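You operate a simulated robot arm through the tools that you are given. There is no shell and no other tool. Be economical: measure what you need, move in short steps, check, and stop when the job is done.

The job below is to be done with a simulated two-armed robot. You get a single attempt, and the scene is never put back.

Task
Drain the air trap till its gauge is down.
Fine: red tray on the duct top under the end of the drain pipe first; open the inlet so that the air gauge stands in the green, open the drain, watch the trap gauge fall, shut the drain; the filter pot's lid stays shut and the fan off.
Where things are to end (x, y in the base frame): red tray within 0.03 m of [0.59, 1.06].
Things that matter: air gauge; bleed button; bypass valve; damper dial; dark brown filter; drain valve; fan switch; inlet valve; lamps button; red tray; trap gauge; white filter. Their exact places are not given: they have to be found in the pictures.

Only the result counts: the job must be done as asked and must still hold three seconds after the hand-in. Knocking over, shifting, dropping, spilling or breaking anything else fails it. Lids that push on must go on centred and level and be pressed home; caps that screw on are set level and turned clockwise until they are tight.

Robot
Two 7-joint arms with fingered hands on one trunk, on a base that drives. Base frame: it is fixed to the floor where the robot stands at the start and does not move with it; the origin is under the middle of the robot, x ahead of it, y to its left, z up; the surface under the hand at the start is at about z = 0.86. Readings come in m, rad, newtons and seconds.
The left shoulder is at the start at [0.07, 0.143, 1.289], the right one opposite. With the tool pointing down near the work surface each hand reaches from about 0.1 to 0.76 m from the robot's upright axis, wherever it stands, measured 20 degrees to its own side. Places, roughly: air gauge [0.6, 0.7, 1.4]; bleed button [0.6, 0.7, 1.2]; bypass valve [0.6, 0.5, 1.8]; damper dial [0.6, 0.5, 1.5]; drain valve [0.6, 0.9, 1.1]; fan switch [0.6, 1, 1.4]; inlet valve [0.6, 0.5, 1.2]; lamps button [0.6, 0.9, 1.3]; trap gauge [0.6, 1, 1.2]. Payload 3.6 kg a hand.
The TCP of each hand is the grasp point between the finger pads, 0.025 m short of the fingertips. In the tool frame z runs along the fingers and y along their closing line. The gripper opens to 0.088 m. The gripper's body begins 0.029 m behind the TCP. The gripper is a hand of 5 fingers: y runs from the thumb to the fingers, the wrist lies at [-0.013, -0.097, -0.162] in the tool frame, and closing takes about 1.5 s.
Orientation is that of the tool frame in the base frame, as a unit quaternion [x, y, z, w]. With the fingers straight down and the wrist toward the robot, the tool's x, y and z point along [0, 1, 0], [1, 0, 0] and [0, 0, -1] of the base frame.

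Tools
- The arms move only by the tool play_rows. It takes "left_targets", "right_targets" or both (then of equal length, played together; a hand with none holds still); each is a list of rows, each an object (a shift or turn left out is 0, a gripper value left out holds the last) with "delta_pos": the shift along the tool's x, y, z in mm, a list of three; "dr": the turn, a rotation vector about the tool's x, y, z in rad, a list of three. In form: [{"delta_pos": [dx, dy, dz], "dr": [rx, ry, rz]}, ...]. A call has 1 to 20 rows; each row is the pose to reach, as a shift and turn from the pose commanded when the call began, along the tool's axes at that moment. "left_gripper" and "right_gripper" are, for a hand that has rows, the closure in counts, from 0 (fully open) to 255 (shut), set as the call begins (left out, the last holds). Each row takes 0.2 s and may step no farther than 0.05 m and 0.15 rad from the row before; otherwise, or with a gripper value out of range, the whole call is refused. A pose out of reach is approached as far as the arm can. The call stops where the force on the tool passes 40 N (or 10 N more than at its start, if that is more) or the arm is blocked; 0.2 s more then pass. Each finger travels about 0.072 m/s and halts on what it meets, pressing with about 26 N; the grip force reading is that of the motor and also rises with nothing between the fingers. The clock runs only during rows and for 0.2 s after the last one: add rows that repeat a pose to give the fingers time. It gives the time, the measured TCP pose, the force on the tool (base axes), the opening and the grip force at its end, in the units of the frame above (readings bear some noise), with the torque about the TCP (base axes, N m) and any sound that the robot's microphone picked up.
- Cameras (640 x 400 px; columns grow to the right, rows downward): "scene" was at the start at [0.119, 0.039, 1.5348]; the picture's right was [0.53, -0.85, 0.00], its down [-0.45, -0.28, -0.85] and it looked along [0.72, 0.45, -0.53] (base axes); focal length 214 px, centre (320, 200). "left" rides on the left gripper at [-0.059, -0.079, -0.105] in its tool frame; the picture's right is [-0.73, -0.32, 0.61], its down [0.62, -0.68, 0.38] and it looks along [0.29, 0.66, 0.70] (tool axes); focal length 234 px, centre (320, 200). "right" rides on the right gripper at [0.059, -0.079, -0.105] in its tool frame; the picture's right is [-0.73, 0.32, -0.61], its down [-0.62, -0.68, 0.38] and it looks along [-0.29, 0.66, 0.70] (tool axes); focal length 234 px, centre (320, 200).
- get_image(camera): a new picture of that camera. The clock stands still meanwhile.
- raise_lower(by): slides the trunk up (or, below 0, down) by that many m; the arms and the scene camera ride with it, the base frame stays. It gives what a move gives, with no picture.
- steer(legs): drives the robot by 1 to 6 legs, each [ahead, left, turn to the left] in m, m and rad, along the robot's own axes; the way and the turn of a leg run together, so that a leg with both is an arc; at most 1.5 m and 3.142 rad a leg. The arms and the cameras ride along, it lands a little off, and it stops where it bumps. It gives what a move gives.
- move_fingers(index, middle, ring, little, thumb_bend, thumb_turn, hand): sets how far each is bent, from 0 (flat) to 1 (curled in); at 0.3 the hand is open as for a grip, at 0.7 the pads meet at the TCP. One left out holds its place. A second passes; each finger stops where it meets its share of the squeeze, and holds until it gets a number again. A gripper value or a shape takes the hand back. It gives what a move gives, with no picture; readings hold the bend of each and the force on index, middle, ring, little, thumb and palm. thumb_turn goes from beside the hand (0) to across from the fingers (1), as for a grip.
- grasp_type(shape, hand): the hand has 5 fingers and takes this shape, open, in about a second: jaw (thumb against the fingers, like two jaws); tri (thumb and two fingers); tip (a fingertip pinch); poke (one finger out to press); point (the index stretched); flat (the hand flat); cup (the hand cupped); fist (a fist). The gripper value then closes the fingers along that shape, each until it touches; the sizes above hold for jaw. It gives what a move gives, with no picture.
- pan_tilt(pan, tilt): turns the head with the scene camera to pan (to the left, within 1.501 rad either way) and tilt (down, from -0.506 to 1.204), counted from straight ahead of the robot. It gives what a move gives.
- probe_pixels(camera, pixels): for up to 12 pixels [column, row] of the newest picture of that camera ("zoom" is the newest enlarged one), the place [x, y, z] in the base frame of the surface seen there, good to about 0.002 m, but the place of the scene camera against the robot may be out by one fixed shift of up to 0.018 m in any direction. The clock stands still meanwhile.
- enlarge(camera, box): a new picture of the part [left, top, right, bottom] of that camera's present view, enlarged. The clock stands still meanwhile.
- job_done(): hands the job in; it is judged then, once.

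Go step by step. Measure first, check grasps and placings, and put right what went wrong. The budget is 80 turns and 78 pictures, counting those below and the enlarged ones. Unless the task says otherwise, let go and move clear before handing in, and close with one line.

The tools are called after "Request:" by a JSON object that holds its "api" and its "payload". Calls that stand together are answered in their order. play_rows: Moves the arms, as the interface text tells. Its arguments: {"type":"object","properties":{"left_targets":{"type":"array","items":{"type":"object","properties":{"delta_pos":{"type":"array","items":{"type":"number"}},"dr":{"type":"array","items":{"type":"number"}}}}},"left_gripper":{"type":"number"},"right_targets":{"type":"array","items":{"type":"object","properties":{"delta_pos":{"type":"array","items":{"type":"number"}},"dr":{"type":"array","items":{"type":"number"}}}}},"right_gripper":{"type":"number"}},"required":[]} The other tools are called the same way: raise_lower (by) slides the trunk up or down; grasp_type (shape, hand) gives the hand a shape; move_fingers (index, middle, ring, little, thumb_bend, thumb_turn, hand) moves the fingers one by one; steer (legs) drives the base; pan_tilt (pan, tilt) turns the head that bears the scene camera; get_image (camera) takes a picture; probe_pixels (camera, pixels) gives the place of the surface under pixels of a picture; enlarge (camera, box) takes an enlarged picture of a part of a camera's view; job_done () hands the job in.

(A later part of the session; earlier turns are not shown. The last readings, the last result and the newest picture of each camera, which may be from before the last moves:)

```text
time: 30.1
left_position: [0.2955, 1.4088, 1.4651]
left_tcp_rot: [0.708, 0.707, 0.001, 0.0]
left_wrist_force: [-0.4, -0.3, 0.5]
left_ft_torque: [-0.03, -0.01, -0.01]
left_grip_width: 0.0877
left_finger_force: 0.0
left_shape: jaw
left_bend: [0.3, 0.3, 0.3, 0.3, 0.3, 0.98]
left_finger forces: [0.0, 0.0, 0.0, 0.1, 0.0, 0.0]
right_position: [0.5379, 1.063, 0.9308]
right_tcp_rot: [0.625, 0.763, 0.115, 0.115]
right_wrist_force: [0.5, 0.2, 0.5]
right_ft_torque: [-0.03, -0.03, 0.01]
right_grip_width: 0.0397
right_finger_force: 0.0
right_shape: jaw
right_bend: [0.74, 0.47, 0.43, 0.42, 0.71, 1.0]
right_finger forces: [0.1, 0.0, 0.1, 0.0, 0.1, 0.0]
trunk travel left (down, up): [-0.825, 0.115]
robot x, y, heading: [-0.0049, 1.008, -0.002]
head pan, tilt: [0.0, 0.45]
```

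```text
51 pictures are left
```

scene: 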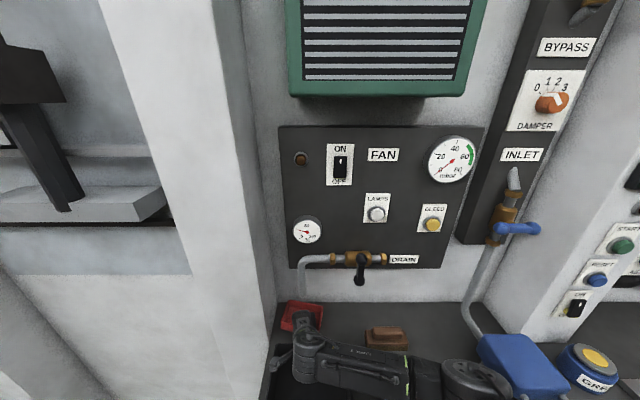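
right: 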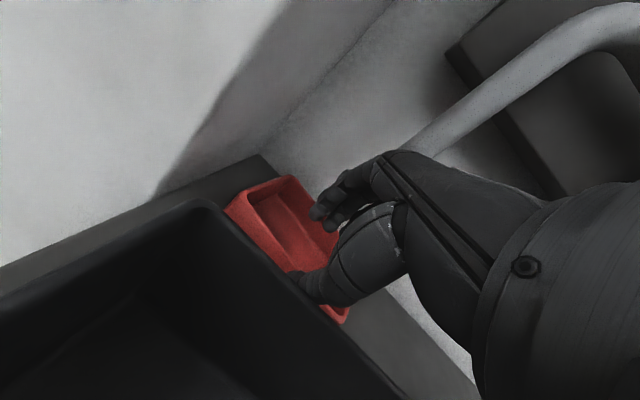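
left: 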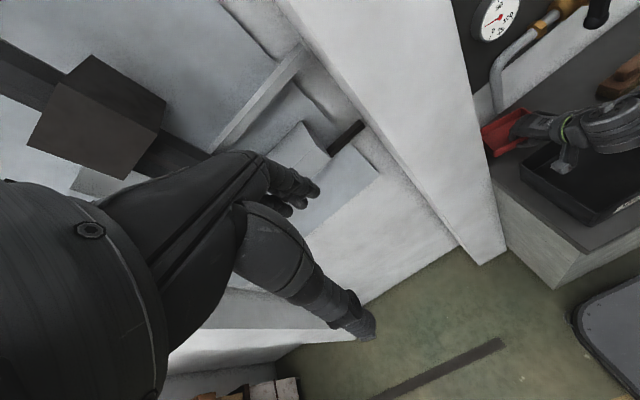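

The tray is standing free of the hand. I'll rise clear, then withdraw.

Request:
{"api": "play_rows", "payload": {"right_targets": [{"delta_pos": [-0.7, 8, -23.6]}, {"delta_pos": [-1.5, 15.9, -47.3]}, {"delta_pos": [3, -4, -65]}, {"delta_pos": [7.5, -24, -82]}, {"delta_pos": [14, -50, -120]}, {"delta_pos": [21, -79, -154]}, {"delta_pos": [21, -79, -164]}]}}

Request:
{"api": "get_image", "payload": {"camera": "right"}}

Request:
{"api": "enlarge", "payload": {"camera": "scene", "box": [250, 100, 600, 380]}}

```text
time: 31.9
left_position: [0.2949, 1.4093, 1.4657]
left_tcp_rot: [0.708, 0.707, 0.0, 0.001]
left_wrist_force: [-0.1, 0.7, 0.6]
left_ft_torque: [0.01, -0.04, -0.01]
left_grip_width: 0.0878
left_finger_force: 0.0
left_shape: jaw
left_bend: [0.3, 0.3, 0.3, 0.3, 0.3, 0.98]
left_finger forces: [0.0, 0.0, 0.1, 0.1, 0.1, 0.0]
right_position: [0.4096, 1.029, 1.0317]
right_tcp_rot: [0.615, 0.769, 0.067, 0.162]
right_wrist_force: [0.2, 1.2, 0.6]
right_ft_torque: [-0.02, 0.0, 0.01]
right_grip_width: 0.0398
right_finger_force: 0.1
right_shape: jaw
right_bend: [0.74, 0.47, 0.43, 0.42, 0.71, 1.0]
right_finger forces: [0.0, 0.0, 0.0, 0.0, 0.1, 0.1]
trunk travel left (down, up): [-0.825, 0.115]
robot x, y, heading: [-0.0077, 1.0056, 0.002]
head pan, tilt: [0.0, 0.45]
stopped in row 7 (right hand): the arm was blocked; the commanded pose is now the measured one
```

```text
50 pictures are left
```

right: 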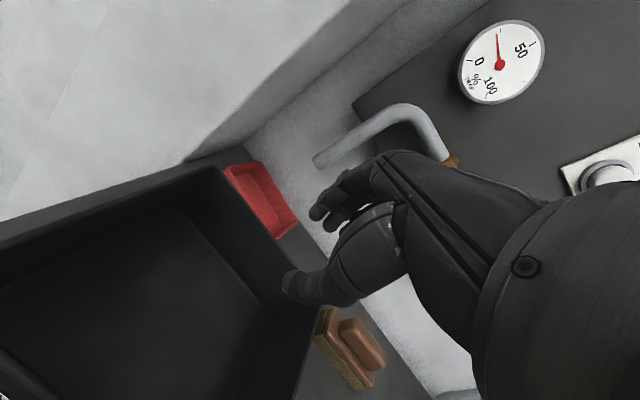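

```text
1.43 times, centred on (425, 240) of scene
```

zoom: 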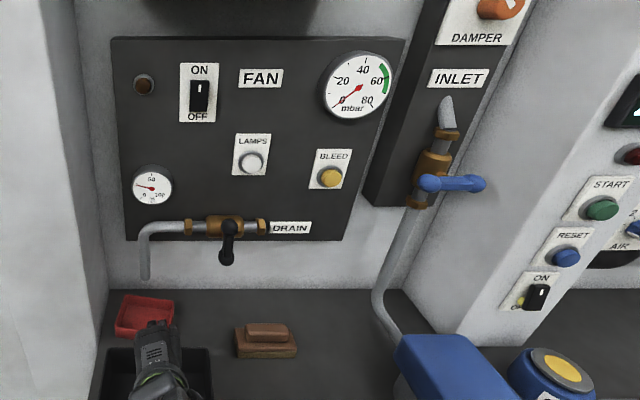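

The hand is clear (the arm hit its own limit at the end). I'll verify the red tray's place and the black tray's.

Request:
{"api": "probe_pixels", "payload": {"camera": "right", "pixels": [[228, 170], [255, 163], [297, 215], [278, 236], [260, 195], [205, 172], [300, 310], [320, 160]]}}

Request:
{"api": "probe_pixels", "payload": {"camera": "zoom", "pixels": [[228, 225], [227, 255], [205, 225], [262, 227], [432, 183], [478, 183], [445, 150], [418, 195], [428, 165], [145, 278], [360, 90], [152, 186]]}}

```text
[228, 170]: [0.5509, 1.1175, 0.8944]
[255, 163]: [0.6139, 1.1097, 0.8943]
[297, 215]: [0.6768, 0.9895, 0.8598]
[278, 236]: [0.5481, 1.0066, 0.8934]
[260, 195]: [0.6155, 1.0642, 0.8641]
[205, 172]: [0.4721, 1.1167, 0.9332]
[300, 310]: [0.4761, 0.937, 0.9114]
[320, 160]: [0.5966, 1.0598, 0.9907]
```

```text
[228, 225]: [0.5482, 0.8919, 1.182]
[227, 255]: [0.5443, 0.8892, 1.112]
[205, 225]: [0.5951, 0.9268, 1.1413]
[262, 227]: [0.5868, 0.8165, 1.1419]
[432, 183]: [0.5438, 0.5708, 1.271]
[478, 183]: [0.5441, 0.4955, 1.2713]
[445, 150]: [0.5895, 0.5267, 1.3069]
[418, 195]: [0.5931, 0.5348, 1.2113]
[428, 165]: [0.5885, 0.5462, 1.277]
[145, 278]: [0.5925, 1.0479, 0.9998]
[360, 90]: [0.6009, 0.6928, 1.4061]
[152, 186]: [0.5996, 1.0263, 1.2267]
```

The tray is at about (0.588,1.062), right under the outlet at (0.597,1.060); the black tray hasn't moved. Next I'll back off and shift right so each hand faces one valve, and lift the right hand.

Request:
{"api": "steer", "payload": {"legs": [[-0.17, 0, 0], [0, -0.25, 0]]}}

Request:
{"api": "get_image", "payload": {"camera": "scene"}}

```text
time: 34.8
left_position: [0.1231, 1.164, 1.4644]
left_tcp_rot: [0.709, 0.705, 0.002, 0.0]
left_wrist_force: [0.2, 0.5, -0.1]
left_ft_torque: [-0.03, 0.02, 0.01]
left_grip_width: 0.0875
left_finger_force: 0.1
left_shape: jaw
left_bend: [0.3, 0.3, 0.3, 0.3, 0.3, 0.98]
left_finger forces: [0.1, 0.0, 0.0, 0.1, 0.0, 0.0]
right_position: [0.2376, 0.7818, 1.0326]
right_tcp_rot: [0.615, 0.769, 0.067, 0.162]
right_wrist_force: [0.0, -0.3, 0.5]
right_ft_torque: [-0.01, -0.01, -0.02]
right_grip_width: 0.0399
right_finger_force: 0.0
right_shape: jaw
right_bend: [0.74, 0.47, 0.43, 0.42, 0.71, 1.0]
right_finger forces: [0.0, 0.1, 0.0, 0.0, 0.1, 0.0]
trunk travel left (down, up): [-0.825, 0.115]
robot x, y, heading: [-0.1774, 0.7552, -0.007]
head pan, tilt: [0.0, 0.45]
```

```text
48 pictures are left
```

scene: 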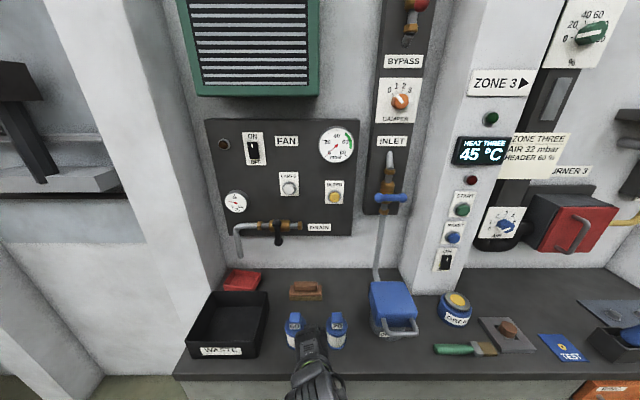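

The whole panel is in view now. I'll bring the right hand to point forward (tool z toward the panel) in front of the inlet lever, at about (0.40,0.53,1.26).

Request:
{"api": "play_rows", "payload": {"right_targets": [{"delta_pos": [-34.6, 17.8, -15.1], "dr": [-0.1373, -0.007, 0.0296]}, {"delta_pos": [-69.1, 35.6, -30.3], "dr": [-0.2747, -0.014, 0.0591]}, {"delta_pos": [-103.7, 53.3, -45.4], "dr": [-0.412, -0.021, 0.0887]}, {"delta_pos": [-138.2, 71.1, -60.6], "dr": [-0.5493, -0.028, 0.1182]}, {"delta_pos": [-172.8, 88.9, -75.7], "dr": [-0.6867, -0.035, 0.1478]}, {"delta_pos": [-207.3, 106.7, -90.9], "dr": [-0.824, -0.042, 0.1773]}, {"delta_pos": [-241.9, 124.4, -106], "dr": [-0.9613, -0.049, 0.2069]}, {"delta_pos": [-276.4, 142.2, -121.2], "dr": [-1.0987, -0.056, 0.2364]}, {"delta_pos": [-311, 160, -136.3], "dr": [-1.236, -0.063, 0.266]}, {"delta_pos": [-311, 160, -136.3], "dr": [-1.236, -0.063, 0.266]}], "right_gripper": 40}}

Request:
{"api": "get_image", "payload": {"camera": "right"}}

Request:
{"api": "get_image", "payload": {"camera": "scene"}}

```text
time: 37.0
left_position: [0.1251, 1.1615, 1.4644]
left_tcp_rot: [0.708, 0.706, 0.001, 0.001]
left_wrist_force: [-1.2, -0.6, -0.2]
left_ft_torque: [-0.02, 0.0, 0.0]
left_grip_width: 0.0878
left_finger_force: 0.0
left_shape: jaw
left_bend: [0.3, 0.3, 0.3, 0.3, 0.3, 0.98]
left_finger forces: [0.0, 0.0, 0.1, 0.0, 0.0, 0.1]
right_position: [0.4008, 0.5285, 1.2597]
right_tcp_rot: [0.5, 0.5, 0.499, 0.5]
right_wrist_force: [-0.2, 0.3, -0.2]
right_ft_torque: [-0.02, 0.0, -0.01]
right_grip_width: 0.0739
right_finger_force: 0.0
right_shape: jaw
right_bend: [0.27, 0.33, 0.31, 0.32, 0.44, 0.99]
right_finger forces: [0.1, 0.0, 0.0, 0.0, 0.0, 0.1]
trunk travel left (down, up): [-0.825, 0.115]
robot x, y, heading: [-0.1764, 0.7566, -0.008]
head pan, tilt: [0.0, 0.45]
```

```text
47 pictures are left
```

right: 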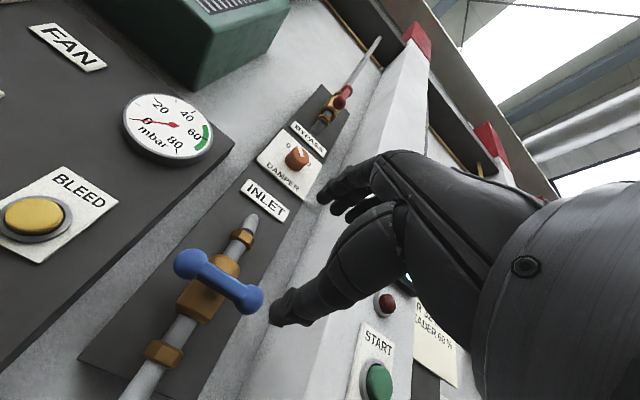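

```text
46 pictures are left
```

scene: 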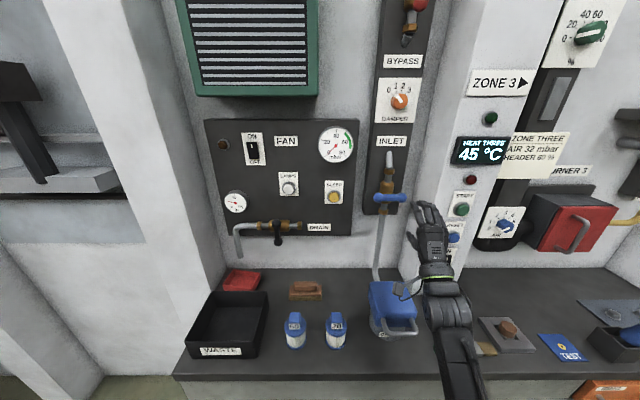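

The right camera sees the lever well: hub at (190,265), tip at (250,300). Probing it.

Request:
{"api": "probe_pixels", "payload": {"camera": "right", "pixels": [[188, 262], [220, 281], [250, 299], [230, 264], [200, 300], [245, 236], [165, 352], [290, 310], [330, 180], [212, 276], [262, 300], [248, 308]]}}

Request:
{"api": "enlarge", "payload": {"camera": "right", "box": [110, 180, 310, 380]}}

```text
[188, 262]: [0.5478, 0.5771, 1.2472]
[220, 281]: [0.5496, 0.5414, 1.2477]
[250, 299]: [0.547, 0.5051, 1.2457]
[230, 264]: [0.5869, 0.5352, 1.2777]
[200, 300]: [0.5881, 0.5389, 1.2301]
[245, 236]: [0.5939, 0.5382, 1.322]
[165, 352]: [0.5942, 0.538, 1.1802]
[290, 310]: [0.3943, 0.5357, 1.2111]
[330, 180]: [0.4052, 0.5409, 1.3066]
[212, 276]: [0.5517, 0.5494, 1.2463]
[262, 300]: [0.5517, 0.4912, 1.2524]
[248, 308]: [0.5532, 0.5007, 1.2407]
```

```text
2.00 times, centred on (210, 280) of right
```

zoom: 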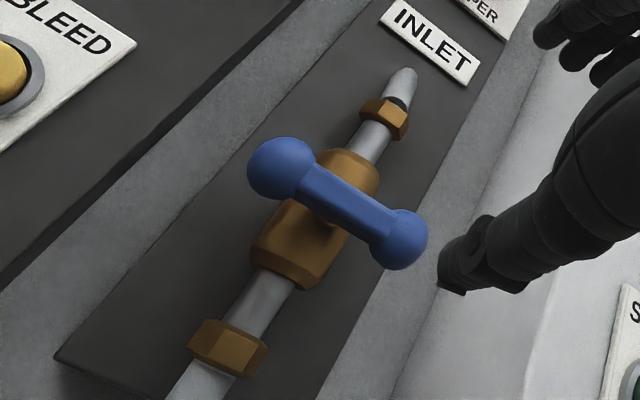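

The handle is a small dumbbell bar with its pivot at about (0.555,0.540,1.249). I'll check the pillar on the right for clearance, then approach to grip the bar.

Request:
{"api": "probe_pixels", "payload": {"camera": "scene", "pixels": [[425, 140], [445, 120], [412, 250], [460, 205], [432, 282], [336, 145], [236, 202]]}}

Request:
{"api": "play_rows", "payload": {"right_targets": [{"delta_pos": [5, -5, 40]}, {"delta_pos": [11, -10, 80]}, {"delta_pos": [11, -10, 100]}, {"delta_pos": [11, -10, 100]}], "right_gripper": 40}}

Request:
{"api": "get_image", "payload": {"camera": "right"}}

```text
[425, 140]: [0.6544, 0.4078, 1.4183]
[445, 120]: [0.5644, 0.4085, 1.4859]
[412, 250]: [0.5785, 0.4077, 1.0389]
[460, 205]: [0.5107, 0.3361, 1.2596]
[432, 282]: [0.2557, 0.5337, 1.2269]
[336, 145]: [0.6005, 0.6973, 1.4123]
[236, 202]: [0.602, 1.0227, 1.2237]
```

```text
time: 38.0
left_position: [0.1243, 1.1604, 1.4648]
left_tcp_rot: [0.708, 0.706, 0.001, 0.0]
left_wrist_force: [-0.3, 0.0, -0.3]
left_ft_torque: [-0.03, -0.02, 0.01]
left_grip_width: 0.0878
left_finger_force: 0.0
left_shape: jaw
left_bend: [0.3, 0.3, 0.3, 0.3, 0.3, 0.98]
left_finger forces: [0.1, 0.0, 0.1, 0.1, 0.1, 0.0]
right_position: [0.4993, 0.5394, 1.2489]
right_tcp_rot: [0.501, 0.5, 0.5, 0.5]
right_wrist_force: [-0.1, 1.1, -0.8]
right_ft_torque: [-0.03, 0.01, 0.02]
right_grip_width: 0.0741
right_finger_force: 0.1
right_shape: jaw
right_bend: [0.27, 0.33, 0.31, 0.32, 0.44, 0.99]
right_finger forces: [0.0, 0.0, 0.0, 0.1, 0.0, 0.0]
trunk travel left (down, up): [-0.825, 0.115]
robot x, y, heading: [-0.1772, 0.7536, -0.008]
head pan, tilt: [0.0, 0.45]
```

```text
44 pictures are left
```

right: 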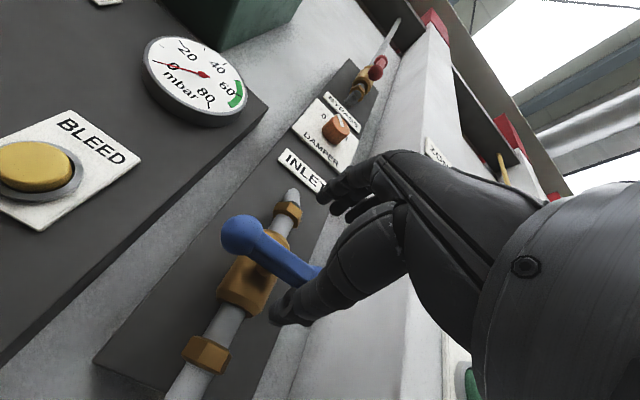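

Aligned with the bar between thumb and fingers. Advance 48 mm and close gently.

Request:
{"api": "play_rows", "payload": {"right_targets": [{"delta_pos": [0, 0, 25]}, {"delta_pos": [0, 0, 40]}, {"delta_pos": [0, 0, 48]}, {"delta_pos": [0, 0, 48]}]}}

Request:
{"api": "play_rows", "payload": {"right_targets": [{"delta_pos": [0, 0, 0]}, {"delta_pos": [0, 0, 0]}, {"delta_pos": [0, 0, 0]}, {"delta_pos": [0, 0, 0]}, {"delta_pos": [0, 0, 0]}, {"delta_pos": [0, 0, 0]}, {"delta_pos": [0, 0, 0]}], "right_gripper": 255}}

Request:
{"api": "get_image", "payload": {"camera": "right"}}

```text
time: 39.0
left_position: [0.1246, 1.1604, 1.4645]
left_tcp_rot: [0.709, 0.705, 0.001, 0.0]
left_wrist_force: [1.0, 0.3, 0.1]
left_ft_torque: [0.01, 0.01, -0.03]
left_grip_width: 0.0877
left_finger_force: 0.1
left_shape: jaw
left_bend: [0.3, 0.3, 0.3, 0.3, 0.3, 0.98]
left_finger forces: [0.1, 0.0, 0.0, 0.0, 0.1, 0.0]
right_position: [0.547, 0.5388, 1.2501]
right_tcp_rot: [0.501, 0.5, 0.499, 0.5]
right_wrist_force: [0.0, -0.3, 0.7]
right_ft_torque: [0.02, -0.02, -0.03]
right_grip_width: 0.0741
right_finger_force: 0.0
right_shape: jaw
right_bend: [0.27, 0.33, 0.31, 0.32, 0.44, 0.99]
right_finger forces: [0.0, 0.0, 0.0, 0.0, 0.0, 0.0]
trunk travel left (down, up): [-0.825, 0.115]
robot x, y, heading: [-0.1779, 0.7543, -0.011]
head pan, tilt: [0.0, 0.45]
```

```text
time: 40.6
left_position: [0.1247, 1.1615, 1.4655]
left_tcp_rot: [0.708, 0.706, 0.0, 0.001]
left_wrist_force: [1.0, -0.7, -0.4]
left_ft_torque: [0.02, 0.01, 0.0]
left_grip_width: 0.0877
left_finger_force: 0.0
left_shape: jaw
left_bend: [0.3, 0.3, 0.3, 0.3, 0.3, 0.98]
left_finger forces: [0.0, 0.1, 0.1, 0.0, 0.0, 0.0]
right_position: [0.5478, 0.5393, 1.2501]
right_tcp_rot: [0.501, 0.499, 0.499, 0.5]
right_wrist_force: [-0.1, -0.9, 0.8]
right_ft_torque: [-0.15, -0.04, 0.01]
right_grip_width: 0.0111
right_finger_force: 26.0
right_shape: jaw
right_bend: [0.72, 0.63, 0.62, 0.54, 0.74, 1.0]
right_finger forces: [12.2, 6.6, 3.1, 1.5, 22.8, 0.1]
trunk travel left (down, up): [-0.825, 0.115]
robot x, y, heading: [-0.1755, 0.7582, -0.005]
head pan, tilt: [0.0, 0.45]
```

```text
43 pictures are left
```

right: 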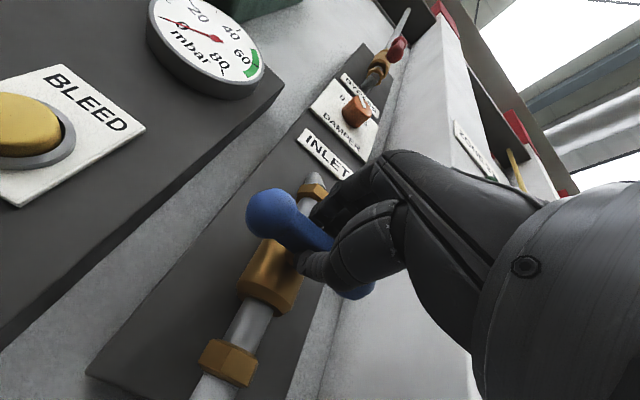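

The bar is gripped (opening 11 mm). I'll turn counter-clockwise (−z of tool) by 0.4 rad and check the gauge.

Request:
{"api": "play_rows", "payload": {"right_targets": [{"dr": [0, 0, -0.1]}, {"dr": [0, 0, -0.2]}, {"dr": [0, 0, -0.3]}, {"dr": [0, 0, -0.4]}, {"dr": [0, 0, -0.4]}]}}

Request:
{"api": "get_image", "payload": {"camera": "right"}}

Request:
{"api": "enlarge", "payload": {"camera": "scene", "box": [200, 110, 440, 260]}}

```text
time: 41.8
left_position: [0.1239, 1.1586, 1.4653]
left_tcp_rot: [0.708, 0.706, 0.001, 0.0]
left_wrist_force: [0.6, 0.6, 1.0]
left_ft_torque: [0.02, 0.01, 0.01]
left_grip_width: 0.0878
left_finger_force: 0.1
left_shape: jaw
left_bend: [0.3, 0.3, 0.3, 0.3, 0.3, 0.98]
left_finger forces: [0.0, 0.0, 0.0, 0.0, 0.1, 0.1]
right_position: [0.5474, 0.537, 1.2498]
right_tcp_rot: [0.392, 0.589, 0.39, 0.589]
right_wrist_force: [1.9, -7.3, 3.2]
right_ft_torque: [0.07, -0.09, -0.12]
right_grip_width: 0.0106
right_finger_force: 25.6
right_shape: jaw
right_bend: [0.72, 0.65, 0.7, 0.7, 0.75, 0.99]
right_finger forces: [18.0, 5.3, 2.1, 0.1, 22.8, 0.1]
trunk travel left (down, up): [-0.825, 0.115]
robot x, y, heading: [-0.1755, 0.756, -0.002]
head pan, tilt: [0.0, 0.45]
```

```text
42 pictures are left
```

right: 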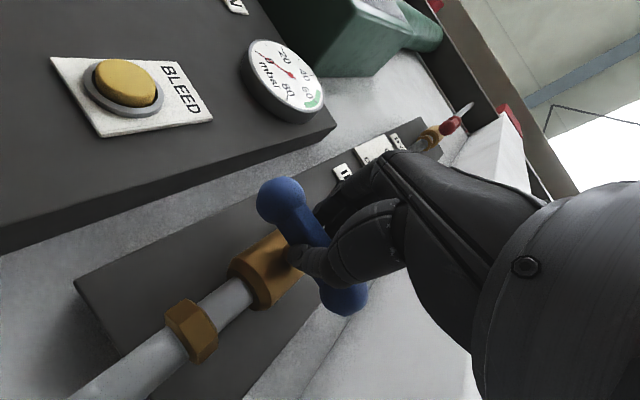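

```text
2.67 times, centred on (320, 185) of scene
```

zoom: 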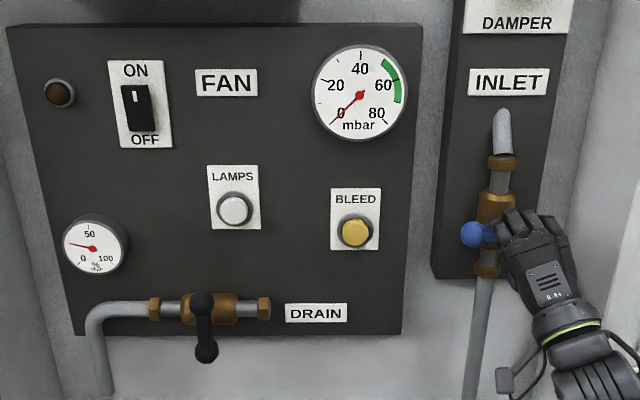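

The gauge still shows 0. I'll probe the bar's ends to see whether it turned.

Request:
{"api": "probe_pixels", "payload": {"camera": "right", "pixels": [[278, 198], [345, 300], [305, 228], [265, 270]]}}

```text
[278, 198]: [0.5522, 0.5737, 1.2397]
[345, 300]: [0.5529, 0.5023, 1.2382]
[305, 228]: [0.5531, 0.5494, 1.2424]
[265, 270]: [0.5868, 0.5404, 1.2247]
```

The bar stayed put while the hand slipped around it, so twisting at the centre lacks torque. I'll open, square up, and grip the small ball end at y≈0.503 to swing it by arc.

Request:
{"api": "play_rows", "payload": {"right_targets": [{"dr": [0, 0, 0]}, {"dr": [0, 0, 0]}, {"dr": [0, 0, 0]}, {"dr": [0, 0, 0.1]}, {"dr": [0, 0, 0.2]}, {"dr": [0, 0, 0.3]}, {"dr": [0, 0, 0.4]}, {"dr": [0, 0, 0.4]}], "right_gripper": 80}}

Request:
{"api": "play_rows", "payload": {"right_targets": [{"delta_pos": [-18, 0, 0]}, {"delta_pos": [-36, -2, 0]}, {"delta_pos": [-36, -2, 0]}]}}

Request:
{"api": "play_rows", "payload": {"right_targets": [{"dr": [0, 0, 0]}, {"dr": [0, 0, 0]}, {"dr": [0, 0, 0]}, {"dr": [0, 0, 0]}, {"dr": [0, 0, 0]}, {"dr": [0, 0, 0]}], "right_gripper": 255}}

Request:
{"api": "get_image", "payload": {"camera": "right"}}

```text
time: 43.6
left_position: [0.1244, 1.1607, 1.4648]
left_tcp_rot: [0.708, 0.706, 0.001, 0.0]
left_wrist_force: [0.6, 0.1, 1.2]
left_ft_torque: [0.01, -0.02, 0.01]
left_grip_width: 0.0875
left_finger_force: 0.1
left_shape: jaw
left_bend: [0.3, 0.3, 0.3, 0.3, 0.3, 0.98]
left_finger forces: [0.1, 0.1, 0.0, 0.1, 0.0, 0.1]
right_position: [0.5463, 0.5402, 1.2504]
right_tcp_rot: [0.501, 0.499, 0.499, 0.5]
right_wrist_force: [-0.6, -0.7, 0.4]
right_ft_torque: [0.0, 0.02, 0.0]
right_grip_width: 0.0599
right_finger_force: 0.1
right_shape: jaw
right_bend: [0.28, 0.38, 0.34, 0.35, 0.59, 1.0]
right_finger forces: [0.1, 0.0, 0.0, 0.0, 0.0, 0.0]
trunk travel left (down, up): [-0.825, 0.115]
robot x, y, heading: [-0.1775, 0.757, -0.006]
head pan, tilt: [0.0, 0.45]
```

```text
time: 44.4
left_position: [0.1245, 1.1629, 1.4662]
left_tcp_rot: [0.708, 0.706, 0.001, 0.001]
left_wrist_force: [0.1, -0.5, -0.1]
left_ft_torque: [-0.04, 0.07, -0.03]
left_grip_width: 0.0875
left_finger_force: 0.0
left_shape: jaw
left_bend: [0.3, 0.3, 0.3, 0.3, 0.3, 0.98]
left_finger forces: [0.0, 0.0, 0.0, 0.1, 0.1, 0.0]
right_position: [0.5502, 0.5029, 1.2479]
right_tcp_rot: [0.501, 0.5, 0.499, 0.5]
right_wrist_force: [-0.7, -0.8, 0.1]
right_ft_torque: [0.0, 0.01, 0.02]
right_grip_width: 0.0601
right_finger_force: 0.1
right_shape: jaw
right_bend: [0.28, 0.38, 0.34, 0.35, 0.59, 1.0]
right_finger forces: [0.1, 0.0, 0.0, 0.0, 0.0, 0.1]
trunk travel left (down, up): [-0.825, 0.115]
robot x, y, heading: [-0.1777, 0.7556, -0.005]
head pan, tilt: [0.0, 0.45]
```

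```text
time: 45.8
left_position: [0.1244, 1.1608, 1.4641]
left_tcp_rot: [0.708, 0.706, 0.001, 0.001]
left_wrist_force: [-0.8, -0.6, -0.1]
left_ft_torque: [-0.01, 0.01, 0.03]
left_grip_width: 0.088
left_finger_force: 0.0
left_shape: jaw
left_bend: [0.3, 0.3, 0.3, 0.3, 0.3, 0.98]
left_finger forces: [0.0, 0.0, 0.0, 0.0, 0.0, 0.0]
right_position: [0.5496, 0.505, 1.2466]
right_tcp_rot: [0.501, 0.499, 0.499, 0.501]
right_wrist_force: [0.3, 1.5, -2.5]
right_ft_torque: [-0.08, -0.03, 0.05]
right_grip_width: 0.0197
right_finger_force: 25.9
right_shape: jaw
right_bend: [0.74, 0.52, 0.59, 0.56, 0.75, 1.0]
right_finger forces: [12.1, 8.0, 0.1, 0.0, 21.0, 0.0]
trunk travel left (down, up): [-0.825, 0.115]
robot x, y, heading: [-0.1808, 0.7586, -0.005]
head pan, tilt: [0.0, 0.45]
```

```text
40 pictures are left
```

right: 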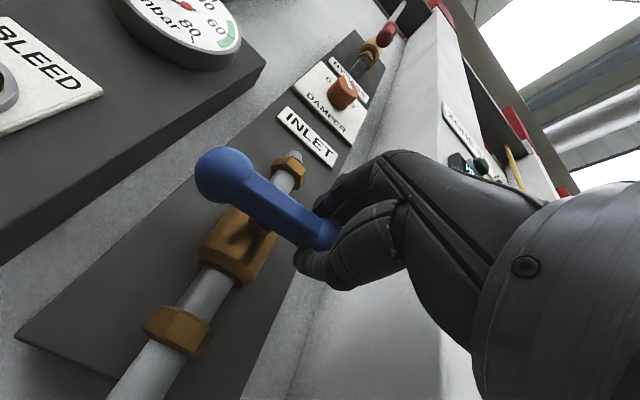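

The ball end is held (opening 20 mm). Swing it upward along the arc by 0.5 rad, watching force.

Request:
{"api": "play_rows", "payload": {"right_targets": [{"delta_pos": [0.3, 4.5, 0], "dr": [0, 0, -0.125]}, {"delta_pos": [1.1, 8.9, 0], "dr": [0, 0, -0.25]}, {"delta_pos": [2.5, 13.2, 0], "dr": [0, 0, -0.375]}, {"delta_pos": [4.4, 17.3, 0], "dr": [0, 0, -0.5]}, {"delta_pos": [4.4, 17.3, 0], "dr": [0, 0, -0.5]}]}}

Request:
{"api": "get_image", "payload": {"camera": "right"}}

Request:
{"api": "enlarge", "payload": {"camera": "scene", "box": [200, 110, 440, 260]}}

```text
time: 47.0
left_position: [0.1253, 1.162, 1.4643]
left_tcp_rot: [0.708, 0.706, 0.0, 0.0]
left_wrist_force: [0.6, 0.8, 1.0]
left_ft_torque: [-0.01, 0.0, 0.0]
left_grip_width: 0.0878
left_finger_force: 0.2
left_shape: jaw
left_bend: [0.3, 0.3, 0.3, 0.3, 0.3, 0.98]
left_finger forces: [0.1, 0.0, 0.1, 0.1, 0.1, 0.1]
right_position: [0.5502, 0.5075, 1.2644]
right_tcp_rot: [0.361, 0.61, 0.36, 0.607]
right_wrist_force: [-0.2, 1.4, -6.4]
right_ft_torque: [-0.08, 0.11, 0.05]
right_grip_width: 0.0196
right_finger_force: 25.8
right_shape: jaw
right_bend: [0.74, 0.52, 0.59, 0.56, 0.75, 1.0]
right_finger forces: [12.6, 7.0, 0.0, 0.0, 23.0, 0.0]
trunk travel left (down, up): [-0.825, 0.115]
robot x, y, heading: [-0.1786, 0.7539, 0.003]
head pan, tilt: [0.0, 0.45]
```

```text
39 pictures are left
```

right: 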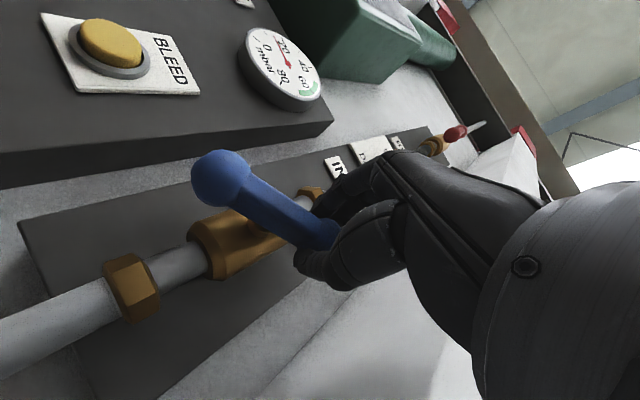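

```text
2.67 times, centred on (320, 185) of scene
```

zoom: 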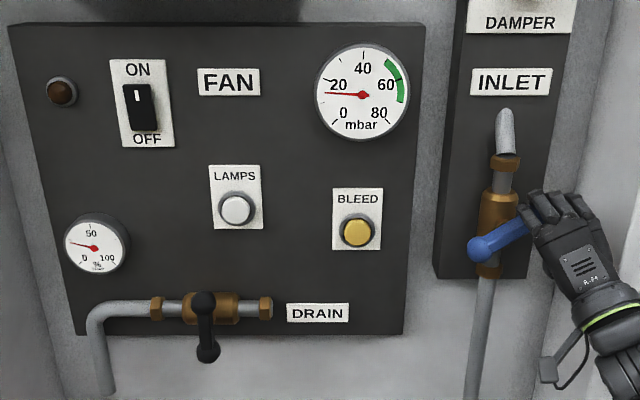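

It works: the air gauge is near 16 at about 0.5 rad; the green band runs about 52–70. Continue the arc to about 1.0 rad.

Request:
{"api": "play_rows", "payload": {"right_targets": [{"delta_pos": [0.3, 4.5, 0], "dr": [0, 0, -0.125]}, {"delta_pos": [1.1, 8.9, 0], "dr": [0, 0, -0.25]}, {"delta_pos": [2.5, 13.2, 0], "dr": [0, 0, -0.375]}, {"delta_pos": [4.4, 17.3, 0], "dr": [0, 0, -0.5]}, {"delta_pos": [4.4, 17.3, 0], "dr": [0, 0, -0.5]}]}}

Request:
{"api": "enlarge", "payload": {"camera": "scene", "box": [200, 110, 440, 260]}}

```text
time: 48.2
left_position: [0.1254, 1.1605, 1.4643]
left_tcp_rot: [0.708, 0.706, 0.0, 0.0]
left_wrist_force: [-0.4, -0.5, -0.1]
left_ft_torque: [-0.02, -0.01, -0.01]
left_grip_width: 0.0877
left_finger_force: 0.0
left_shape: jaw
left_bend: [0.3, 0.3, 0.3, 0.3, 0.3, 0.98]
left_finger forces: [0.1, 0.1, 0.0, 0.1, 0.0, 0.0]
right_position: [0.5501, 0.5193, 1.2768]
right_tcp_rot: [0.201, 0.679, 0.198, 0.678]
right_wrist_force: [-1.7, -1.6, -7.9]
right_ft_torque: [-0.14, 0.13, 0.03]
right_grip_width: 0.0194
right_finger_force: 25.8
right_shape: jaw
right_bend: [0.74, 0.52, 0.59, 0.56, 0.75, 1.0]
right_finger forces: [13.5, 7.2, 0.0, 0.0, 24.4, 0.0]
trunk travel left (down, up): [-0.825, 0.115]
robot x, y, heading: [-0.1768, 0.7572, -0.004]
head pan, tilt: [0.0, 0.45]
```

```text
2.67 times, centred on (320, 185) of scene
```

zoom: 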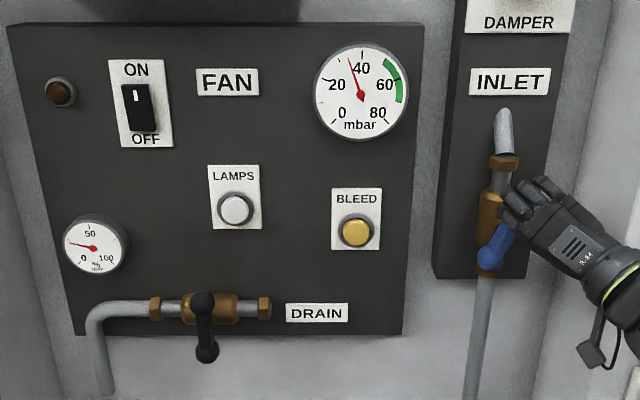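

Gauge is about 35 at 1.0 rad. I'll continue to about 1.45 rad with less hand roll to stay off the pillar.

Request:
{"api": "play_rows", "payload": {"right_targets": [{"delta_pos": [0.2, 3.6, 0], "dr": [0, 0, -0.07]}, {"delta_pos": [0.7, 7.3, 0], "dr": [0, 0, -0.14]}, {"delta_pos": [2.2, 12.4, 0], "dr": [0, 0, -0.2]}, {"delta_pos": [3.7, 15.7, 0], "dr": [0, 0, -0.25]}, {"delta_pos": [3.7, 15.7, 0], "dr": [0, 0, -0.25]}, {"delta_pos": [3.7, 15.7, 0], "dr": [0, 0, -0.25]}]}}

Request:
{"api": "enlarge", "payload": {"camera": "scene", "box": [200, 110, 440, 260]}}

```text
time: 49.6
left_position: [0.1271, 1.1587, 1.4645]
left_tcp_rot: [0.709, 0.706, 0.001, -0.001]
left_wrist_force: [0.3, 0.0, 0.1]
left_ft_torque: [-0.04, -0.01, -0.02]
left_grip_width: 0.088
left_finger_force: 0.1
left_shape: jaw
left_bend: [0.3, 0.3, 0.3, 0.3, 0.3, 0.98]
left_finger forces: [0.0, 0.0, 0.0, 0.1, 0.1, 0.0]
right_position: [0.5503, 0.5331, 1.2802]
right_tcp_rot: [0.114, 0.7, 0.113, 0.696]
right_wrist_force: [-3.7, -6.5, -15.4]
right_ft_torque: [-0.23, 0.27, -0.1]
right_grip_width: 0.0191
right_finger_force: 26.0
right_shape: jaw
right_bend: [0.74, 0.52, 0.59, 0.56, 0.74, 1.0]
right_finger forces: [14.7, 6.9, 0.1, 0.1, 27.6, 0.1]
trunk travel left (down, up): [-0.825, 0.115]
robot x, y, heading: [-0.1757, 0.7561, -0.008]
head pan, tilt: [0.0, 0.45]
```

```text
2.67 times, centred on (320, 185) of scene
```

zoom: 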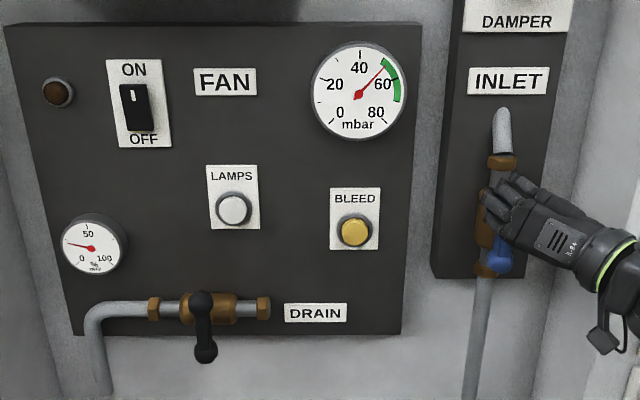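

Needle is about 53, at the lower edge of the green. I'll push a bit more (about 5 mm at the tip) and let it settle.

Request:
{"api": "play_rows", "payload": {"right_targets": [{"delta_pos": [0.8, 2.4, 0], "dr": [0, 0, -0.05]}, {"delta_pos": [1.6, 4.8, 0], "dr": [0, 0, -0.1]}, {"delta_pos": [1.6, 4.8, 0], "dr": [0, 0, -0.1]}, {"delta_pos": [1.6, 4.8, 0], "dr": [0, 0, -0.1]}, {"delta_pos": [1.6, 4.8, 0], "dr": [0, 0, -0.1]}]}}

Request:
{"api": "enlarge", "payload": {"camera": "scene", "box": [300, 110, 440, 230]}}

```text
time: 50.8
left_position: [0.127, 1.1547, 1.4661]
left_tcp_rot: [0.708, 0.706, 0.002, -0.002]
left_wrist_force: [-0.4, -0.3, 0.1]
left_ft_torque: [-0.01, -0.03, 0.02]
left_grip_width: 0.0878
left_finger_force: 0.1
left_shape: jaw
left_bend: [0.3, 0.3, 0.3, 0.3, 0.3, 0.98]
left_finger forces: [0.0, 0.1, 0.0, 0.1, 0.0, 0.0]
right_position: [0.5495, 0.5358, 1.2812]
right_tcp_rot: [0.08, 0.704, 0.078, 0.701]
right_wrist_force: [-0.4, -14.6, -10.2]
right_ft_torque: [-0.03, 0.21, -0.33]
right_grip_width: 0.0185
right_finger_force: 25.9
right_shape: jaw
right_bend: [0.74, 0.54, 0.59, 0.56, 0.74, 1.0]
right_finger forces: [11.0, 4.7, 0.0, 0.1, 29.1, 0.0]
trunk travel left (down, up): [-0.825, 0.115]
robot x, y, heading: [-0.1747, 0.7584, -0.003]
head pan, tilt: [0.0, 0.45]
```

```text
3.33 times, centred on (370, 170) of scene
```

zoom: 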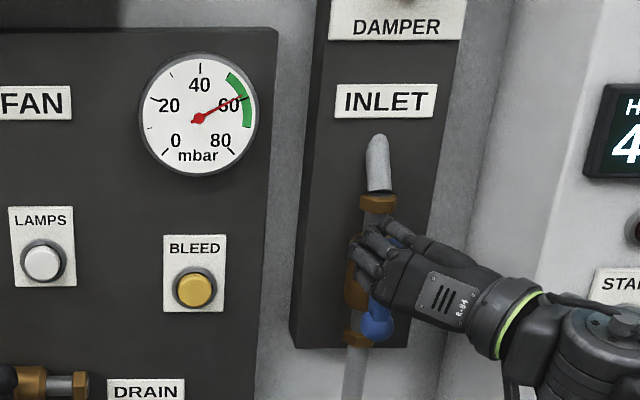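

The needle stands at about 60, mid-green. I'll open and draw straight back from the lever.

Request:
{"api": "play_rows", "payload": {"right_targets": [{"dr": [0, 0, 0]}, {"dr": [0, 0, 0]}, {"dr": [0, 0, 0]}, {"dr": [0, 0, 0]}], "right_gripper": 60}}

Request:
{"api": "play_rows", "payload": {"right_targets": [{"delta_pos": [0, 0, -30]}, {"delta_pos": [0, 0, -70]}, {"delta_pos": [0, 0, -110]}, {"delta_pos": [0, 0, -150]}, {"delta_pos": [0, 0, -150]}]}}

Request:
{"api": "enlarge", "payload": {"camera": "scene", "box": [200, 110, 440, 260]}}

```text
time: 51.8
left_position: [0.1238, 1.1618, 1.4645]
left_tcp_rot: [0.708, 0.706, 0.0, 0.001]
left_wrist_force: [-0.2, -0.1, 0.2]
left_ft_torque: [0.03, 0.0, 0.02]
left_grip_width: 0.0878
left_finger_force: 0.0
left_shape: jaw
left_bend: [0.3, 0.3, 0.3, 0.3, 0.3, 0.98]
left_finger forces: [0.0, 0.0, 0.0, 0.0, 0.1, 0.0]
right_position: [0.5481, 0.5424, 1.283]
right_tcp_rot: [0.079, 0.703, 0.077, 0.702]
right_wrist_force: [-0.5, 0.3, 0.3]
right_ft_torque: [0.0, 0.02, 0.01]
right_grip_width: 0.0671
right_finger_force: 0.1
right_shape: jaw
right_bend: [0.27, 0.35, 0.32, 0.34, 0.53, 0.99]
right_finger forces: [0.1, 0.1, 0.0, 0.0, 0.0, 0.0]
trunk travel left (down, up): [-0.825, 0.115]
robot x, y, heading: [-0.1776, 0.7592, -0.002]
head pan, tilt: [0.0, 0.45]
```

```text
time: 53.0
left_position: [0.1245, 1.1612, 1.4655]
left_tcp_rot: [0.708, 0.706, 0.001, 0.0]
left_wrist_force: [0.0, -0.1, -0.4]
left_ft_torque: [0.02, 0.04, 0.01]
left_grip_width: 0.0876
left_finger_force: 0.0
left_shape: jaw
left_bend: [0.3, 0.3, 0.3, 0.3, 0.3, 0.98]
left_finger forces: [0.1, 0.1, 0.0, 0.0, 0.0, 0.0]
right_position: [0.4026, 0.5411, 1.2861]
right_tcp_rot: [0.079, 0.703, 0.078, 0.702]
right_wrist_force: [0.2, 0.0, -0.7]
right_ft_torque: [0.01, -0.01, -0.01]
right_grip_width: 0.067
right_finger_force: 0.0
right_shape: jaw
right_bend: [0.27, 0.35, 0.32, 0.34, 0.53, 0.99]
right_finger forces: [0.0, 0.0, 0.0, 0.1, 0.0, 0.1]
trunk travel left (down, up): [-0.825, 0.115]
robot x, y, heading: [-0.1755, 0.7589, -0.002]
head pan, tilt: [0.0, 0.45]
```

```text
2.67 times, centred on (320, 185) of scene
```

zoom: 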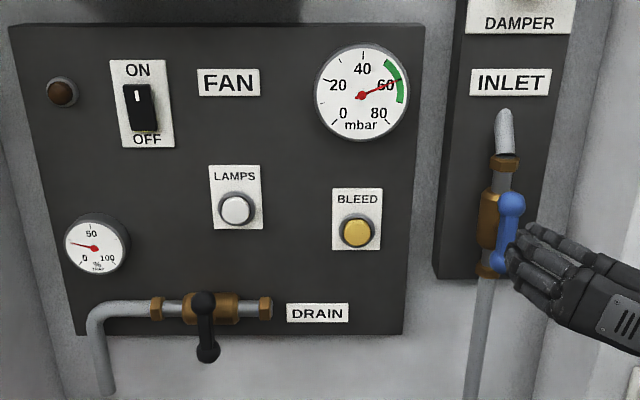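

Gauge holds at ~61 in the green, lever released. Now the drain: its lever hangs down, so I'll bring the left hand to point forward, rolled with the wrist outward, in front of it.

Request:
{"api": "play_rows", "payload": {"left_targets": [{"delta_pos": [-14.5, 20, 18], "dr": [-0.1428, 0, 0]}, {"delta_pos": [-29, 40, 36], "dr": [-0.2856, 0, 0]}, {"delta_pos": [-43.6, 60, 54.5], "dr": [-0.4284, 0, 0]}, {"delta_pos": [-58, 80, 72.7], "dr": [-0.5712, 0, 0]}, {"delta_pos": [-72.7, 100, 91], "dr": [-0.714, 0, 0]}, {"delta_pos": [-87, 120, 109], "dr": [-0.8568, 0, 0]}, {"delta_pos": [-102, 140, 127], "dr": [-0.9996, 0, 0]}, {"delta_pos": [-116, 160, 145], "dr": [-1.1424, 0, 0]}, {"delta_pos": [-131, 180, 163.6], "dr": [-1.2852, 0, 0]}, {"delta_pos": [-145, 200, 182], "dr": [-1.428, 0, 0]}, {"delta_pos": [-160, 220, 200], "dr": [-1.5708, 0, 0]}, {"delta_pos": [-160, 220, 200], "dr": [-1.5708, 0, 0]}], "left_gripper": 40}}

Request:
{"api": "play_rows", "payload": {"left_targets": [{"delta_pos": [-10, -10, 2], "dr": [0, 0, 0.14]}, {"delta_pos": [-20, -25, 5], "dr": [0, 0, 0.28]}, {"delta_pos": [-30, -40, 8], "dr": [0, 0, 0.42]}, {"delta_pos": [-40, -55, 11], "dr": [0, 0, 0.56]}, {"delta_pos": [-50, -70, 14], "dr": [0, 0, 0.7]}, {"delta_pos": [-60, -85, 17], "dr": [0, 0, 0.84]}, {"delta_pos": [-70, -100, 20], "dr": [0, 0, 0.98]}, {"delta_pos": [-80, -115, 23], "dr": [0, 0, 1.12]}, {"delta_pos": [-90, -130, 26], "dr": [0, 0, 1.26]}, {"delta_pos": [-100, -145, 30], "dr": [0, 0, 1.4]}, {"delta_pos": [-105, -160, 35], "dr": [0, 0, 1.54]}, {"delta_pos": [-105, -165, 35], "dr": [0, 0, 1.5708]}, {"delta_pos": [-105, -165, 35], "dr": [0, 0, 1.5708]}]}}

Request:
{"api": "get_image", "payload": {"camera": "left"}}

Request:
{"api": "get_image", "payload": {"camera": "scene"}}

```text
time: 55.6
left_position: [0.3462, 1.0019, 1.2621]
left_tcp_rot: [0.5, 0.498, 0.5, 0.502]
left_wrist_force: [-0.6, -0.8, -0.3]
left_ft_torque: [0.0, -0.06, 0.0]
left_grip_width: 0.0743
left_finger_force: 0.1
left_shape: jaw
left_bend: [0.27, 0.33, 0.31, 0.32, 0.44, 0.99]
left_finger forces: [0.1, 0.0, 0.0, 0.1, 0.0, 0.1]
left hand out of reach, approached as far as the arm can: row 6, 7, 8
right_position: [0.4012, 0.5403, 1.2863]
right_tcp_rot: [0.079, 0.703, 0.079, 0.702]
right_wrist_force: [0.7, -0.8, -0.1]
right_ft_torque: [0.0, -0.03, 0.0]
right_grip_width: 0.0672
right_finger_force: 0.0
right_shape: jaw
right_bend: [0.27, 0.35, 0.32, 0.34, 0.53, 0.99]
right_finger forces: [0.0, 0.0, 0.0, 0.0, 0.1, 0.1]
trunk travel left (down, up): [-0.825, 0.115]
robot x, y, heading: [-0.1798, 0.7556, -0.004]
head pan, tilt: [0.0, 0.45]
```

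```text
time: 58.4
left_position: [0.3801, 0.8959, 1.0995]
left_tcp_rot: [0.706, -0.002, 0.708, 0.0]
left_wrist_force: [0.2, 0.4, 0.0]
left_ft_torque: [-0.03, 0.0, 0.01]
left_grip_width: 0.0744
left_finger_force: 0.0
left_shape: jaw
left_bend: [0.27, 0.33, 0.31, 0.32, 0.44, 0.99]
left_finger forces: [0.0, 0.0, 0.0, 0.0, 0.1, 0.1]
right_position: [0.4011, 0.5403, 1.2863]
right_tcp_rot: [0.078, 0.703, 0.078, 0.702]
right_wrist_force: [0.9, -0.2, 0.1]
right_ft_torque: [-0.02, -0.01, 0.03]
right_grip_width: 0.0672
right_finger_force: 0.1
right_shape: jaw
right_bend: [0.27, 0.35, 0.32, 0.34, 0.53, 0.99]
right_finger forces: [0.1, 0.0, 0.0, 0.0, 0.0, 0.0]
trunk travel left (down, up): [-0.825, 0.115]
robot x, y, heading: [-0.1796, 0.7539, -0.007]
head pan, tilt: [0.0, 0.45]
```

```text
33 pictures are left
```

left: 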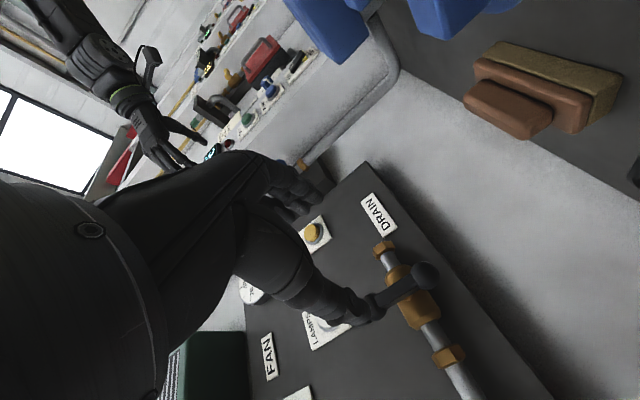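

```text
32 pictures are left
```

scene: 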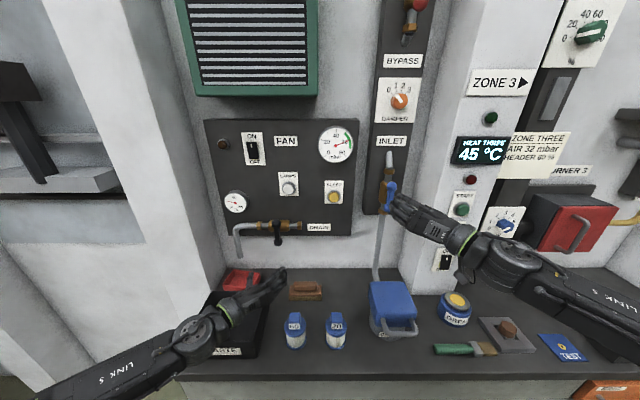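

Both hands are in place. I'll probe the drain lever from the left hand camera, and check the left forearm's height over the black tray.

Request:
{"api": "probe_pixels", "payload": {"camera": "left", "pixels": [[427, 276], [400, 292], [373, 310], [388, 300], [383, 248], [447, 357], [410, 280], [425, 305], [340, 300], [290, 190]]}}

Request:
{"api": "probe_pixels", "payload": {"camera": "scene", "pixels": [[240, 300], [210, 330], [150, 360], [265, 290]]}}

Request:
{"api": "enlarge", "payload": {"camera": "left", "box": [290, 190, 490, 390]}}

```text
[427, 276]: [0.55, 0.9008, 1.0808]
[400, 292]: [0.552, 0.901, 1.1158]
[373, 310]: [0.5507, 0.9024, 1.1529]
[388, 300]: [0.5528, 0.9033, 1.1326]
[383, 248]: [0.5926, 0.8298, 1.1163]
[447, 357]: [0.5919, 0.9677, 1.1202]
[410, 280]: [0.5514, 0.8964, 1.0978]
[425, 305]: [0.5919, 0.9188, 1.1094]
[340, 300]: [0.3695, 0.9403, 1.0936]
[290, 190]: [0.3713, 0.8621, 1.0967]
```

```text
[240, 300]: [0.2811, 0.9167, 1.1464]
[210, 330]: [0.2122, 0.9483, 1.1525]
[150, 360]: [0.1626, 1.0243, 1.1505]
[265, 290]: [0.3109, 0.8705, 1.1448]
```

```text
2.00 times, centred on (390, 290) of left
```

zoom: 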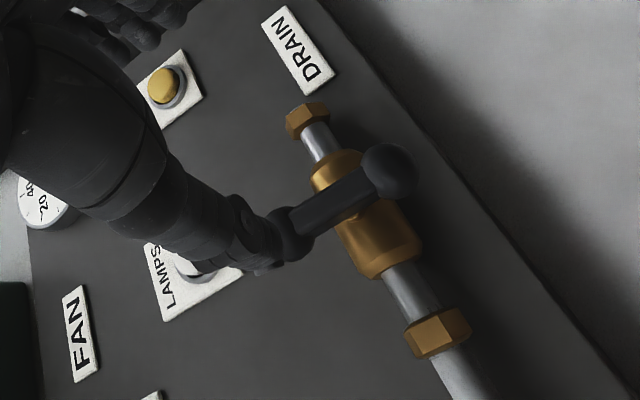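

Drain lever: pivot ≈(0.556,0.901,1.118), big ball at the bottom z≈1.081. I'll move in and grip the big ball.

Request:
{"api": "play_rows", "payload": {"left_targets": [{"delta_pos": [-6, -2, 40]}, {"delta_pos": [-12, -5, 80]}, {"delta_pos": [-16, -5, 120]}, {"delta_pos": [-16, -5, 150]}, {"delta_pos": [-16, -5, 167]}, {"delta_pos": [-16, -5, 167]}], "left_gripper": 60}}

Request:
{"api": "get_image", "payload": {"camera": "left"}}

```text
time: 59.8
left_position: [0.5474, 0.9005, 1.0829]
left_tcp_rot: [0.706, -0.002, 0.708, 0.001]
left_wrist_force: [0.2, -0.2, -0.3]
left_ft_torque: [0.01, 0.0, -0.04]
left_grip_width: 0.0676
left_finger_force: 0.0
left_shape: jaw
left_bend: [0.27, 0.35, 0.32, 0.33, 0.52, 0.99]
left_finger forces: [0.0, 0.0, 0.1, 0.0, 0.0, 0.1]
right_position: [0.4008, 0.5408, 1.2869]
right_tcp_rot: [0.079, 0.703, 0.078, 0.702]
right_wrist_force: [-0.2, 0.2, 0.2]
right_ft_torque: [-0.01, -0.02, 0.01]
right_grip_width: 0.0671
right_finger_force: 0.0
right_shape: jaw
right_bend: [0.27, 0.35, 0.32, 0.34, 0.53, 0.99]
right_finger forces: [0.0, 0.0, 0.0, 0.0, 0.0, 0.0]
trunk travel left (down, up): [-0.825, 0.115]
robot x, y, heading: [-0.1756, 0.7541, -0.003]
head pan, tilt: [0.0, 0.45]
```

```text
30 pictures are left
```

left: 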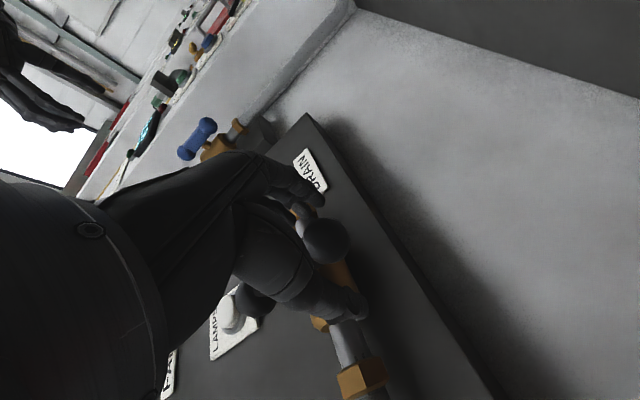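

The ball sits between thumb and fingers. Close the grip.

Request:
{"api": "play_rows", "payload": {"left_targets": [{"dr": [0, 0, 0]}, {"dr": [0, 0, 0]}, {"dr": [0, 0, 0]}, {"dr": [0, 0, 0]}, {"dr": [0, 0, 0]}, {"dr": [0, 0, 0]}, {"dr": [0, 0, 0]}], "left_gripper": 255}}

Request:
{"api": "get_image", "payload": {"camera": "left"}}

```text
time: 61.4
left_position: [0.5487, 0.9, 1.083]
left_tcp_rot: [0.707, -0.002, 0.707, 0.0]
left_wrist_force: [0.3, -1.5, -0.2]
left_ft_torque: [0.08, 0.0, -0.02]
left_grip_width: 0.0201
left_finger_force: 26.0
left_shape: jaw
left_bend: [0.74, 0.54, 0.56, 0.56, 0.75, 1.0]
left_finger forces: [12.7, 7.2, 2.9, 1.5, 21.4, 0.1]
right_position: [0.4018, 0.5417, 1.2863]
right_tcp_rot: [0.08, 0.703, 0.078, 0.703]
right_wrist_force: [-0.8, 1.2, -0.6]
right_ft_torque: [0.03, 0.0, -0.04]
right_grip_width: 0.0671
right_finger_force: 0.0
right_shape: jaw
right_bend: [0.27, 0.35, 0.32, 0.34, 0.53, 0.99]
right_finger forces: [0.1, 0.0, 0.0, 0.1, 0.0, 0.0]
trunk travel left (down, up): [-0.825, 0.115]
robot x, y, heading: [-0.1785, 0.7587, -0.001]
head pan, tilt: [0.0, 0.45]
```

```text
29 pictures are left
```

left: 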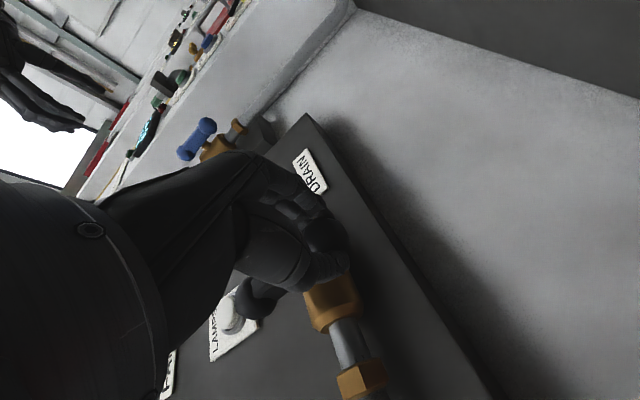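

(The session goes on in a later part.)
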